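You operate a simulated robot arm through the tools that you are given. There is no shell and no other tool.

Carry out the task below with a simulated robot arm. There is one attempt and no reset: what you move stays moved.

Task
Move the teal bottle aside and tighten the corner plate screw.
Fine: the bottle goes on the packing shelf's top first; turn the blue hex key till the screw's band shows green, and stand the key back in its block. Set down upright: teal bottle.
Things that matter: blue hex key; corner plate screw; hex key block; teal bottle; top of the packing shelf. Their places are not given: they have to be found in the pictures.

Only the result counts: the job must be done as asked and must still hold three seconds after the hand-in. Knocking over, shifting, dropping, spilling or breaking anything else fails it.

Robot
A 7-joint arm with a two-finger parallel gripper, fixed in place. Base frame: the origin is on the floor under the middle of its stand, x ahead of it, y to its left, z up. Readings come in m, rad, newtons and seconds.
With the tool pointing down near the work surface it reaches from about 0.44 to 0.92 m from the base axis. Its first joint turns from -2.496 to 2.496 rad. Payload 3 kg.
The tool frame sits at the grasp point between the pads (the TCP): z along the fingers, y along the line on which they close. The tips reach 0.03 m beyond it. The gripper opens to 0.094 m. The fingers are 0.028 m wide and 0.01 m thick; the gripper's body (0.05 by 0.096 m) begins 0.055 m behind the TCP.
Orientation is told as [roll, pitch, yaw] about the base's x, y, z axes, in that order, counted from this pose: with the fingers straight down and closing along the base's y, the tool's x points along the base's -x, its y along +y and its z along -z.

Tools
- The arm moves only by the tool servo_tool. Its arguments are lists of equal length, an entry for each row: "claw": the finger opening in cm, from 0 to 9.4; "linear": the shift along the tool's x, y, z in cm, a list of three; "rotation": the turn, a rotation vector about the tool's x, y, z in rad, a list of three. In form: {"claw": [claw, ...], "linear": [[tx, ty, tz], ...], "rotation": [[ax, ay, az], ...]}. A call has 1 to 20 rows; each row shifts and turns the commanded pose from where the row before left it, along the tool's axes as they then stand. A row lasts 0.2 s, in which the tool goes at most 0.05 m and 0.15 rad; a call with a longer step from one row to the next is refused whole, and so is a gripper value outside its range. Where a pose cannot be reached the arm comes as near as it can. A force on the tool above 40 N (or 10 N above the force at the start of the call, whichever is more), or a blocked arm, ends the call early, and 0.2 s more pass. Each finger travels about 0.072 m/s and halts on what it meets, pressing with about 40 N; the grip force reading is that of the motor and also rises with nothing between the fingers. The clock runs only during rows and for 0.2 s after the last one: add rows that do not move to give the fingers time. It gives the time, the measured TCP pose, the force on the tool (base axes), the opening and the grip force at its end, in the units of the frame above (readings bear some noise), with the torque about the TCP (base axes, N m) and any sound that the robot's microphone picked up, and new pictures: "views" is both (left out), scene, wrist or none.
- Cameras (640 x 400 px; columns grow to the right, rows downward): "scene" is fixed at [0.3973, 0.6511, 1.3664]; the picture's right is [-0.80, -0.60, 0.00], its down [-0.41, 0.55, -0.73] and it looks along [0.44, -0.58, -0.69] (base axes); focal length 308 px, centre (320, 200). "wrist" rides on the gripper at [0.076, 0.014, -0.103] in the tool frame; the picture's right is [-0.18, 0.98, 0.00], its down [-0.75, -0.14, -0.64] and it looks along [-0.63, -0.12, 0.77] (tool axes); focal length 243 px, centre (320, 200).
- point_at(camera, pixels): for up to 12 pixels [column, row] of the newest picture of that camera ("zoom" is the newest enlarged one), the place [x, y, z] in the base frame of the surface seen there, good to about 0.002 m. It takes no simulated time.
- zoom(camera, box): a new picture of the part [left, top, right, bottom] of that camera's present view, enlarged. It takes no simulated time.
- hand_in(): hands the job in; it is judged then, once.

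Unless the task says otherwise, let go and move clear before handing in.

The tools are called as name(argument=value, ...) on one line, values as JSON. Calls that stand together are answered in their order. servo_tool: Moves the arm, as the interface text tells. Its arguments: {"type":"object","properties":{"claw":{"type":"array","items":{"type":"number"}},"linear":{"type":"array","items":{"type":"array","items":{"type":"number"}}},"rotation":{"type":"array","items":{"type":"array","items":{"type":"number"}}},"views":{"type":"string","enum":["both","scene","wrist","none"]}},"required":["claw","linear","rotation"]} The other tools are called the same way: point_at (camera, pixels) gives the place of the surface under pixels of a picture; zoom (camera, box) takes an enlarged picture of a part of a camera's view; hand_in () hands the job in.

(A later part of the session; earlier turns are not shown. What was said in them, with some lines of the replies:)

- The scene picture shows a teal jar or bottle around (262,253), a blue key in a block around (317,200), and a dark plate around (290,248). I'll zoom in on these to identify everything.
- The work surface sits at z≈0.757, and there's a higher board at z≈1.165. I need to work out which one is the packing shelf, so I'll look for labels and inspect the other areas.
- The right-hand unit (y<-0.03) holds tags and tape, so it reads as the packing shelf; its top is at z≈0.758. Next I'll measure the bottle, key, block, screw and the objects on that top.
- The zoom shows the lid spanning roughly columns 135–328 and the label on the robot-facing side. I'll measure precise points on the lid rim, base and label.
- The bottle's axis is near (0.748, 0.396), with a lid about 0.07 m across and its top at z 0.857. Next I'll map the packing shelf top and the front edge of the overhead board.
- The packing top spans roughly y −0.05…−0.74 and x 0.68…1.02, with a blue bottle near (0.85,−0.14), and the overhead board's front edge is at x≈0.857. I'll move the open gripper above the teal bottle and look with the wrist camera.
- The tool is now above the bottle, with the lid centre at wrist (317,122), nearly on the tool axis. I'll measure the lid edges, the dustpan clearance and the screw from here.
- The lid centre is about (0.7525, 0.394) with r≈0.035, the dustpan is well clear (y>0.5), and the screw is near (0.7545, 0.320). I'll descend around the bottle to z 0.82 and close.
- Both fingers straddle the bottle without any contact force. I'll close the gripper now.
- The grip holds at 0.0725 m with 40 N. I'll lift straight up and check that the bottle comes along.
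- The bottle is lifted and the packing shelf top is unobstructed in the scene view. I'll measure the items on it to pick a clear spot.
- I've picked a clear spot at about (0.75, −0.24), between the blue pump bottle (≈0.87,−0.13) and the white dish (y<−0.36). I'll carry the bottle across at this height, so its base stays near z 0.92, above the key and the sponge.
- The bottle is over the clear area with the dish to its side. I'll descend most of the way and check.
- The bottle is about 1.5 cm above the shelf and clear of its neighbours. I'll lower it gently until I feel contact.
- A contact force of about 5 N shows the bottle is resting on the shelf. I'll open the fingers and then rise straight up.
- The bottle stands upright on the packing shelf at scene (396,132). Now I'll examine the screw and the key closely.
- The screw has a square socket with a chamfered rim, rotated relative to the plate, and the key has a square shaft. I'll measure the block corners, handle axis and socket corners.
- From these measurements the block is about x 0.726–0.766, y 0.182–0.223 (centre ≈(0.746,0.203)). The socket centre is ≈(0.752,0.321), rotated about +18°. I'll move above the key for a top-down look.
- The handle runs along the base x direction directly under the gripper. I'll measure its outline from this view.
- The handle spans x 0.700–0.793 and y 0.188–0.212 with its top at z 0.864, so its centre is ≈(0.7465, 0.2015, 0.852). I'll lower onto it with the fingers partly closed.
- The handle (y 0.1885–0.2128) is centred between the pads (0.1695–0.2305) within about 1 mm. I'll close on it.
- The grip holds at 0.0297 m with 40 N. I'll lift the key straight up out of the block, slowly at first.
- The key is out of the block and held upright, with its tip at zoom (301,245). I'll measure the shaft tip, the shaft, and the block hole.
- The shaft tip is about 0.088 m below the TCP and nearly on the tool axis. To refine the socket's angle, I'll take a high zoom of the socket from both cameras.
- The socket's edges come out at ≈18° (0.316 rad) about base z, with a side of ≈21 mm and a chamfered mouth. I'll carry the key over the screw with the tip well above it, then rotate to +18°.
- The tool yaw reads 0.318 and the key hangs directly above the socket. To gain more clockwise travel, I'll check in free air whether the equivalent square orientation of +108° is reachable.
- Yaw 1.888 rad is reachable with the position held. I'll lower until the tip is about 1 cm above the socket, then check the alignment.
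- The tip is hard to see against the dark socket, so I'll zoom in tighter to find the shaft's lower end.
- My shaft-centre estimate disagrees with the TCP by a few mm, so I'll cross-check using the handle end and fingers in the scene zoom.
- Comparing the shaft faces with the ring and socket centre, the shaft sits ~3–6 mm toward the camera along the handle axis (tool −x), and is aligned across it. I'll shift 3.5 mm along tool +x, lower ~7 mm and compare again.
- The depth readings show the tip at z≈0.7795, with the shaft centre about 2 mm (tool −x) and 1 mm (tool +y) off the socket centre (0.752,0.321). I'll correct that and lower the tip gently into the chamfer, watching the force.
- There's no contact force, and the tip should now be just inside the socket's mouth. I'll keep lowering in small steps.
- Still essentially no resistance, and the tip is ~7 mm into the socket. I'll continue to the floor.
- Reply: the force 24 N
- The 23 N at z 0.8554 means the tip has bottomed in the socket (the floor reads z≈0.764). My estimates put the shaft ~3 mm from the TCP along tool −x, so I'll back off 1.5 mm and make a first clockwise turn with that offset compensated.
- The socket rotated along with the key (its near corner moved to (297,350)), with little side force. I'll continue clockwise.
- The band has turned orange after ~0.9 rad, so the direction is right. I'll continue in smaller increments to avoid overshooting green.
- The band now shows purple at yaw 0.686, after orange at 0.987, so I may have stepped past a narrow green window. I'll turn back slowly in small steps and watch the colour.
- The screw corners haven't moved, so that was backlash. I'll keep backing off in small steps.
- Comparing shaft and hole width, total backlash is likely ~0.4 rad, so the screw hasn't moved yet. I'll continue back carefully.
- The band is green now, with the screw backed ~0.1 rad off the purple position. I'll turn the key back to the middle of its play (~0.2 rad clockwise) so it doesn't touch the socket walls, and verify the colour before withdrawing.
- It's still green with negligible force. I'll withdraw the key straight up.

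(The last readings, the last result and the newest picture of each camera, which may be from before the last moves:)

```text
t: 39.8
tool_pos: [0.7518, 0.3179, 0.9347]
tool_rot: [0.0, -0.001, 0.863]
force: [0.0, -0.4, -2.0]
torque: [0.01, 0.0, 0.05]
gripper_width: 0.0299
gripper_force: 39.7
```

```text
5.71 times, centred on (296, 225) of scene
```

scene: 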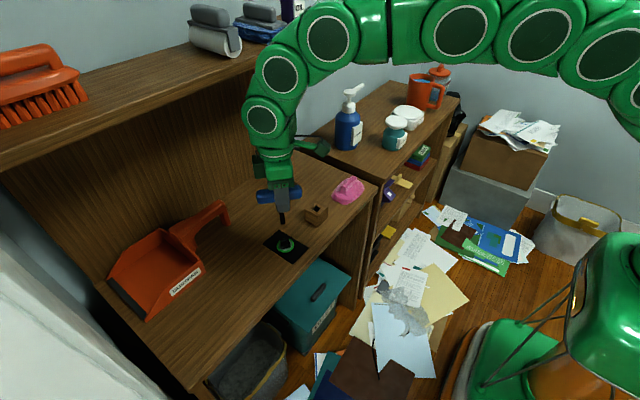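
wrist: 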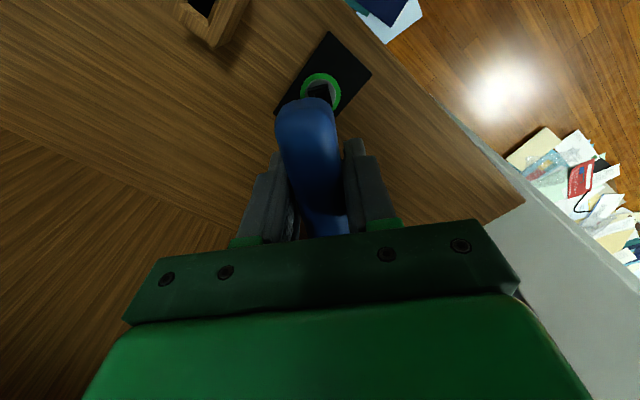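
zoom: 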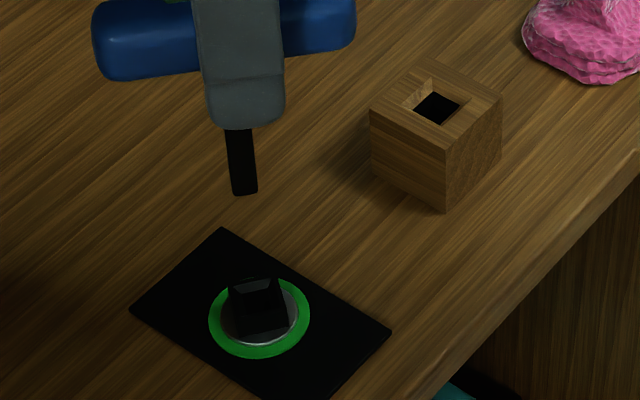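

The key is out and the band stays green. I'll rotate back to yaw 0 and move above the block at the same TCP position used when lifting it (0.746, 0.2011).

servo_tool(claw=[1, 1, 1, 1, 1, 1, 1, 1, 1, 1, 1, 1], linear=[[0, 0, 0], [0, 0, 0], [0, 0, 0], [0, 0, 0], [0, 0, 0], [0, 0, 0], [0.145, -2, 0], [0.145, -3, 0], [0.145, -3, 0], [0.145, -2.2, 0], [0, -1.48, 0], [0, 0, 0]], rotation=[[0, 0, 0.1438], [0, 0, 0.1438], [0, 0, 0.1438], [0, 0, 0.1438], [0, 0, 0.1438], [0, 0, 0.1438], [0, 0, 0], [0, 0, 0], [0, 0, 0], [0, 0, 0], [0, 0, 0], [0, 0, 0]])

zoom(camera="scene", box=[295, 170, 345, 225])

```text
t: 42.4
tool_pos: [0.7465, 0.1993, 0.9357]
tool_rot: [0.0, 0.002, -0.001]
force: [1.1, -0.1, -1.1]
torque: [-0.01, 0.04, -0.01]
gripper_width: 0.0297
gripper_force: 39.9
```

scene: 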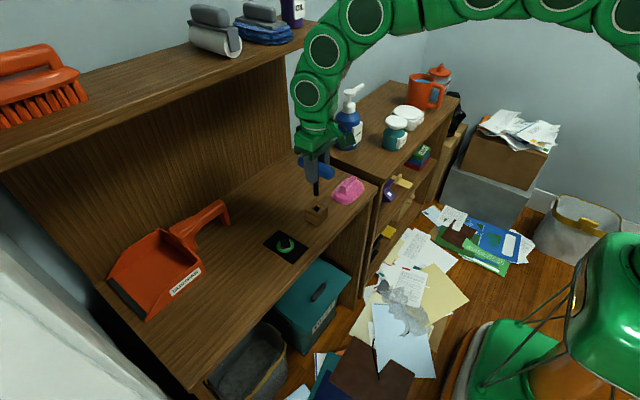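
wrist: 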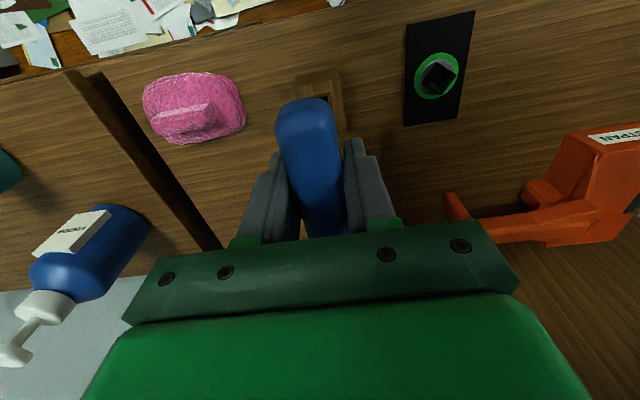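

```text
7.27 times, centred on (320, 198) of scene
```

zoom: 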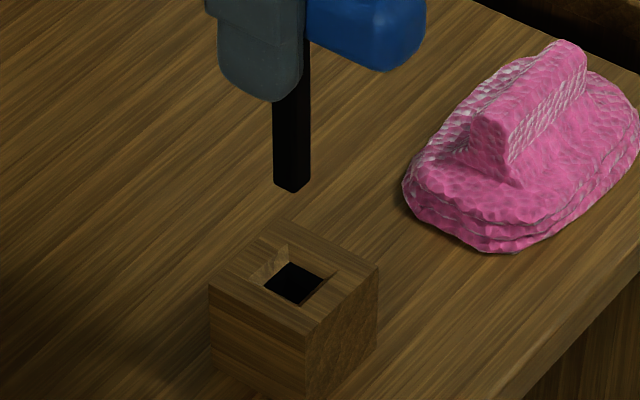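

The shaft is nearly exactly where it was when first lifted (tip at (292,190) versus (290,190) then). I'll make a tiny correction and lower to just above the block's mouth to check.

servo_tool(claw=[1, 1, 1, 1], linear=[[-0.05, 0.03, 1.5], [0, 0, 1.5], [0, 0, 1.0], [0, 0, 0]], rotation=[[0, 0, 0], [0, 0, 0], [0, 0, 0], [0, 0, 0]], views="none")

zoom(camera="scene", box=[304, 192, 332, 216])

```text
t: 43.4
tool_pos: [0.7472, 0.2007, 0.8949]
tool_rot: [-0.002, 0.0, -0.001]
force: [-0.4, 0.5, -0.9]
torque: [0.02, 0.0, -0.05]
gripper_width: 0.0298
gripper_force: 40.2
```

```text
16.00 times, centred on (318, 204) of scene
```

zoom: 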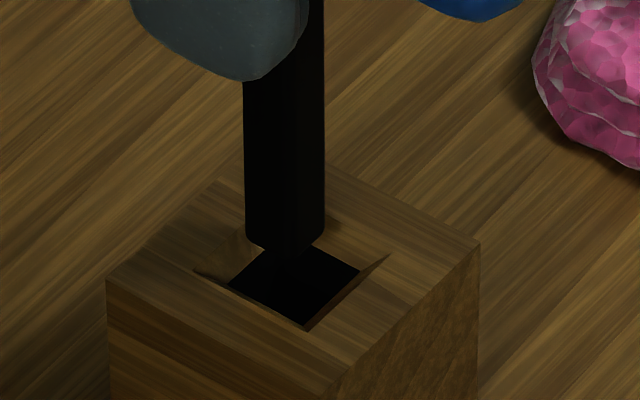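

The tip hovers just above the block's mouth, and the hole is roomy (~16 mm against a ~9 mm shaft). It's ~1–2 mm off toward +x, so I'll shift 1.2 mm toward −x and lower in.

servo_tool(claw=[1, 1, 1, 1, 1], linear=[[0.12, 0, 0], [0, 0, 0.5], [0, 0, 0.5], [0, 0, 0.5], [0, 0, 0]], rotation=[[0, 0, 0], [0, 0, 0], [0, 0, 0], [0, 0, 0], [0, 0, 0]], views="none")

zoom(camera="scene", box=[304, 192, 332, 216])

```text
t: 44.6
tool_pos: [0.7466, 0.2009, 0.8807]
tool_rot: [0.0, 0.0, 0.0]
force: [0.2, 0.8, -1.2]
torque: [0.0, 0.02, -0.01]
gripper_width: 0.0298
gripper_force: 39.2
```

```text
16.00 times, centred on (318, 204) of scene
```

zoom: 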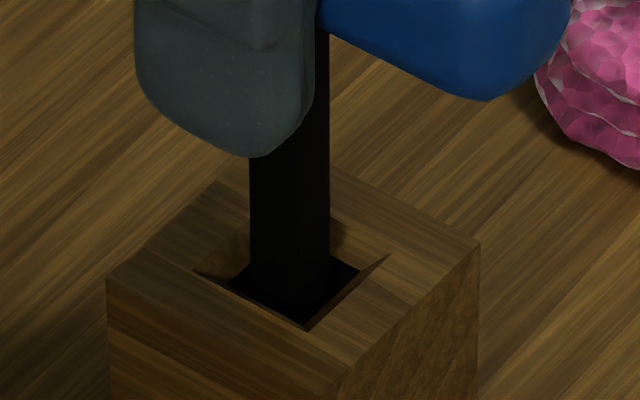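

The tip is inside the hole with no contact. I'll continue down gently.

servo_tool(claw=[1, 1, 1, 1, 1, 1], linear=[[0, 0, 0.6], [0, 0, 0.6], [0, 0, 0.6], [0, 0, 0.5], [0, 0, 0.3], [0, 0, 0]], rotation=[[0, 0, 0], [0, 0, 0], [0, 0, 0], [0, 0, 0], [0, 0, 0], [0, 0, 0]], views="none")

zoom(camera="scene", box=[290, 175, 346, 223])

```text
t: 46.0
tool_pos: [0.746, 0.2005, 0.854]
tool_rot: [-0.002, -0.002, -0.001]
force: [0.9, -0.3, -1.3]
torque: [0.01, -0.02, -0.03]
gripper_width: 0.03
gripper_force: 39.8
```

```text
8.33 times, centred on (318, 199) of scene
```

zoom: 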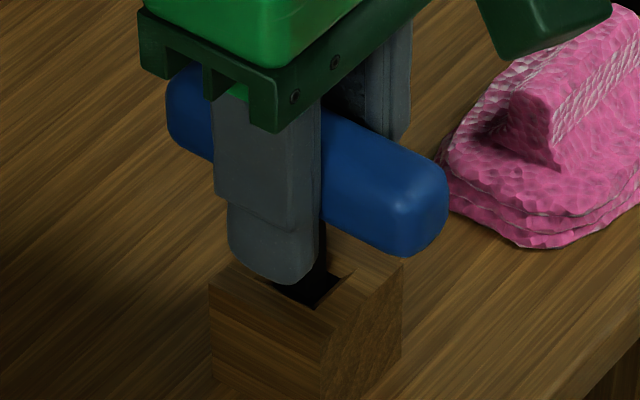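

Nearly seated (z 0.854, against 0.8505 at grasp). I'll lower the last few millimetres until light contact.

servo_tool(claw=[1, 1, 1, 1], linear=[[0, 0, 0.15], [0, 0, 0.1], [0, 0, 0.07], [0, 0, 0]], rotation=[[0, 0, 0], [0, 0, 0], [0, 0, 0], [0, 0, 0]], views="none")

```text
t: 47.0
tool_pos: [0.7461, 0.2017, 0.8507]
tool_rot: [0.0, 0.001, -0.001]
force: [-0.7, 0.7, 0.2]
torque: [0.03, 0.04, 0.03]
gripper_width: 0.0296
gripper_force: 39.9
```

The force has shifted by about the key's weight, which suggests it's just touching. One more tiny step to confirm it's seated.

servo_tool(claw=[1, 1], linear=[[0, 0, 0.06], [0, 0, 0]], rotation=[[0, 0, 0], [0, 0, 0]], views="none")

```text
t: 47.6
tool_pos: [0.7466, 0.2015, 0.8507]
tool_rot: [0.001, -0.001, 0.001]
force: [-4.8, -0.9, 14.0]
torque: [-0.03, 0.39, 0.01]
gripper_width: 0.0297
gripper_force: 39.5
```

It's seated, with 14 N on contact. I'll ease off slightly and open the fingers slowly.

servo_tool(claw=[1, 2.9, 3.2, 3.8, 4.8, 6, 6], linear=[[0, 0, -0.05], [0, 0, 0], [0, 0, 0], [0, 0, 0], [0, 0, 0], [0, 0, 0], [0, 0, 0]], rotation=[[0, 0, 0], [0, 0, 0], [0, 0, 0], [0, 0, 0], [0, 0, 0], [0, 0, 0], [0, 0, 0]])

zoom(camera="scene", box=[290, 175, 346, 223])

```text
t: 49.2
tool_pos: [0.7467, 0.201, 0.8506]
tool_rot: [0.0, 0.0, 0.001]
force: [0.5, -1.0, -0.7]
torque: [0.02, 0.0, 0.02]
gripper_width: 0.0596
gripper_force: 0.0
```

scene: 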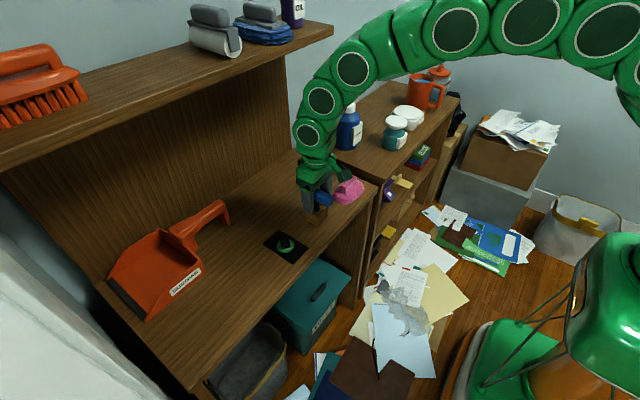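
wrist: 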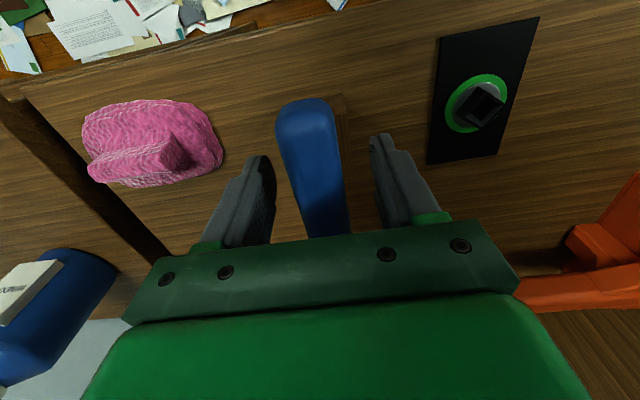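

```text
8.33 times, centred on (318, 199) of scene
```

zoom: 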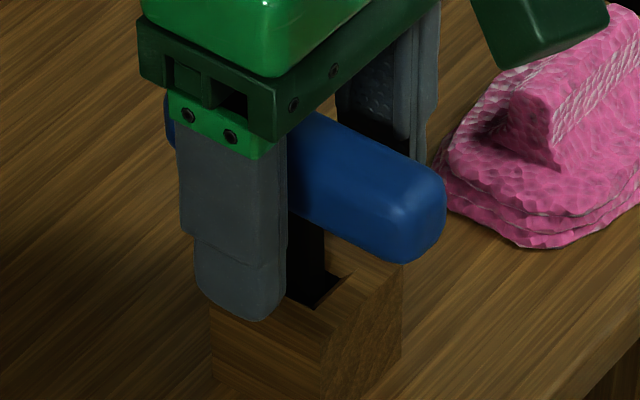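

The fingers are clear and the key stands in its block. I'll rise straight up and away.

servo_tool(claw=[6, 6, 6, 6, 6, 6, 6], linear=[[0, 0, -1], [0, 0, -2], [0, 0, -3], [0, 0, -4], [0, 0, -4], [0, 0, -4], [0, 0, 0]], rotation=[[0, 0, 0], [0, 0, 0], [0, 0, 0], [0, 0, 0], [0, 0, 0], [0, 0, 0], [0, 0, 0]])

zoom(camera="scene", box=[260, 170, 370, 260])

zoom(camera="scene", box=[330, 80, 450, 165])

```text
t: 50.8
tool_pos: [0.7449, 0.1999, 1.0313]
tool_rot: [0.0, 0.001, 0.0]
force: [0.2, 0.1, 0.2]
torque: [-0.04, 0.0, 0.03]
gripper_width: 0.06
gripper_force: 0.1
```

scene: 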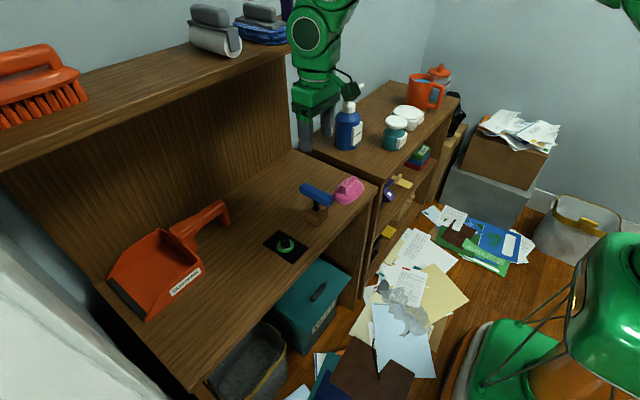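
wrist: 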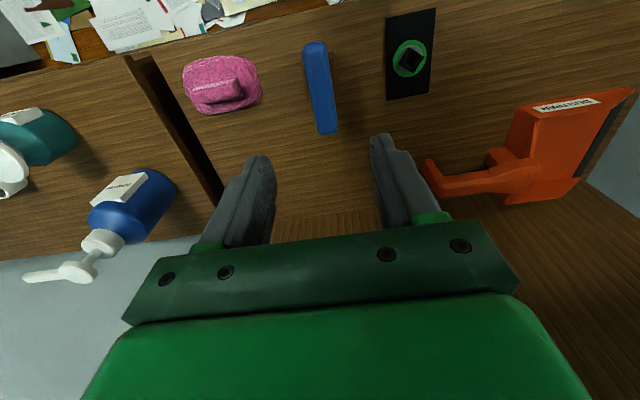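

```text
4.44 times, centred on (315, 215) of scene
```

zoom: 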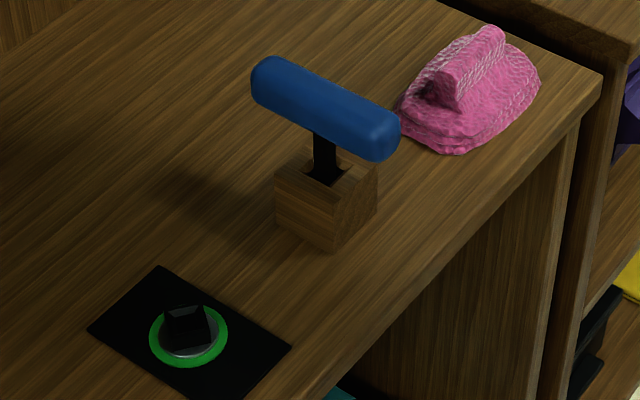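

```text
4.71 times, centred on (390, 122) of scene
```

zoom: 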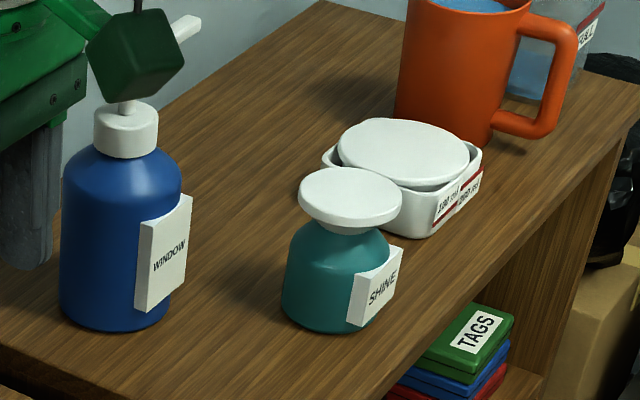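

Everything looks right: key standing, band green, teal bottle upright. Before handing in, I'll double-check which piece of furniture is the "packing shelf" by looking at its contents and any markings.

zoom(camera="scene", box=[365, 140, 445, 265])

zoom(camera="scene", box=[390, 60, 470, 140])

zoom(camera="scene", box=[180, 0, 340, 90])

zoom(camera="scene", box=[276, 230, 300, 250])

```text
3.20 times, centred on (405, 202) of scene
```

zoom: 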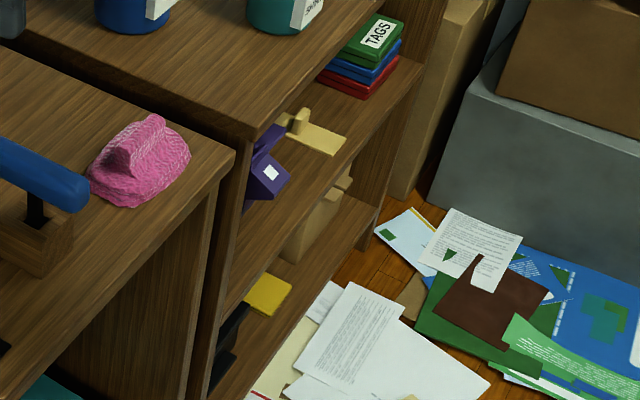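

```text
5.00 times, centred on (430, 100) of scene
```

zoom: 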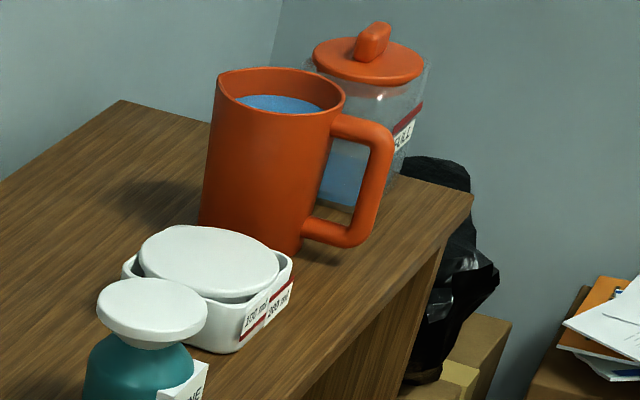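

```text
4.00 times, centred on (260, 45) of scene
```

zoom: 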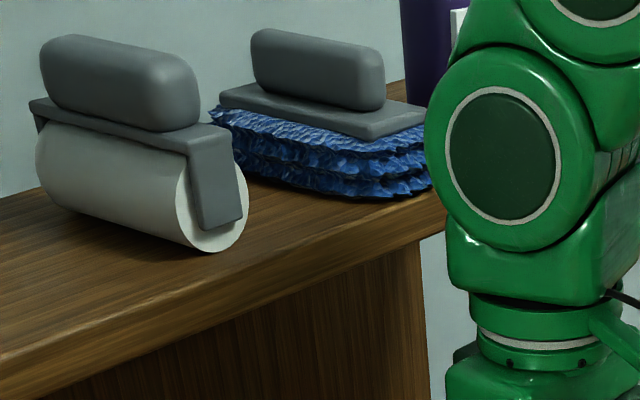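

```text
16.00 times, centred on (288, 240) of scene
```

zoom: 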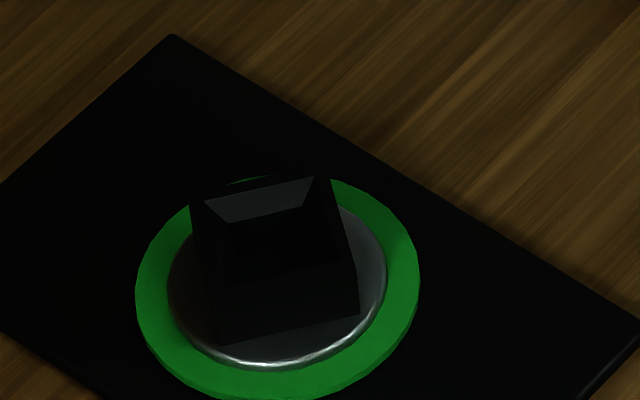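

The right-hand unit holds tags, tape and a cutter, so it's clearly the packing shelf, and the band is solid green. Last, I'll check the key's uprightness and the block position.

zoom(camera="scene", box=[288, 175, 344, 230])

point_at(camera="zoom", pixels=[[243, 252], [335, 297], [402, 238], [335, 370], [215, 85], [425, 190], [320, 130], [300, 118], [345, 142], [323, 200], [260, 100], [390, 165]])

```text
7.27 times, centred on (316, 202) of scene
```

zoom: 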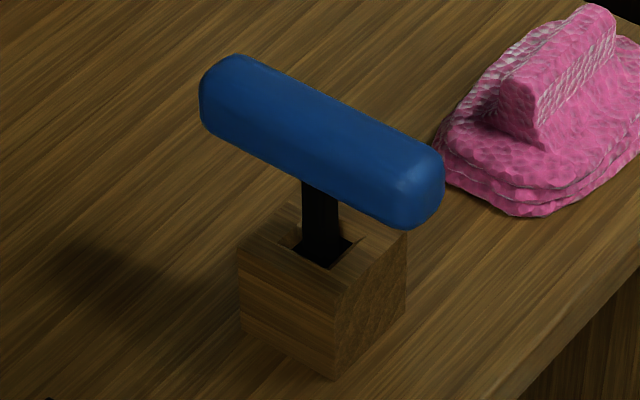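

```text
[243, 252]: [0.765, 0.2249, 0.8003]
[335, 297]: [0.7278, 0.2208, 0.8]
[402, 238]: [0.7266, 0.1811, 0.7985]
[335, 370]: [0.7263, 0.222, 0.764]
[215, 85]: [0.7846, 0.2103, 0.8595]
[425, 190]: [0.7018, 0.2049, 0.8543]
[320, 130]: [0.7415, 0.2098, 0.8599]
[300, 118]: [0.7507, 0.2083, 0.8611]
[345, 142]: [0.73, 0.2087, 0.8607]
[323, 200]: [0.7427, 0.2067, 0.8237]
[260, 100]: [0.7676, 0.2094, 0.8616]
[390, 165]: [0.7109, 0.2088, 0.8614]
```

The block is unmoved and the key's handle is level at its original height (z≈0.861). The bottle stands upright on the packing shelf, the band is green, and the gripper is open and clear at z 1.03. Handing in.

hand_in()

```text
The job is handed in.
```

The job is handed in; the verdict hasn't come back. In the last pictures before hand-in:

- **Teal bottle:** it stands upright on top of the packing shelf, between the blue pump bottle and the white dish. No sign named the shelf. I took it to be the right-hand unit, because its lower shelves hold tags and tape.
- **Screw:** the band shows solid green. I first turned it slightly too far, to purple, and then backed it off about 0.1 rad until it went green. It stayed green after I took the key out.
- **Blue hex key:** it is back in its block, upright at its original height, and the block has not moved.

I saw nothing else knocked or shifted. The gripper is empty, open and clear of everything.
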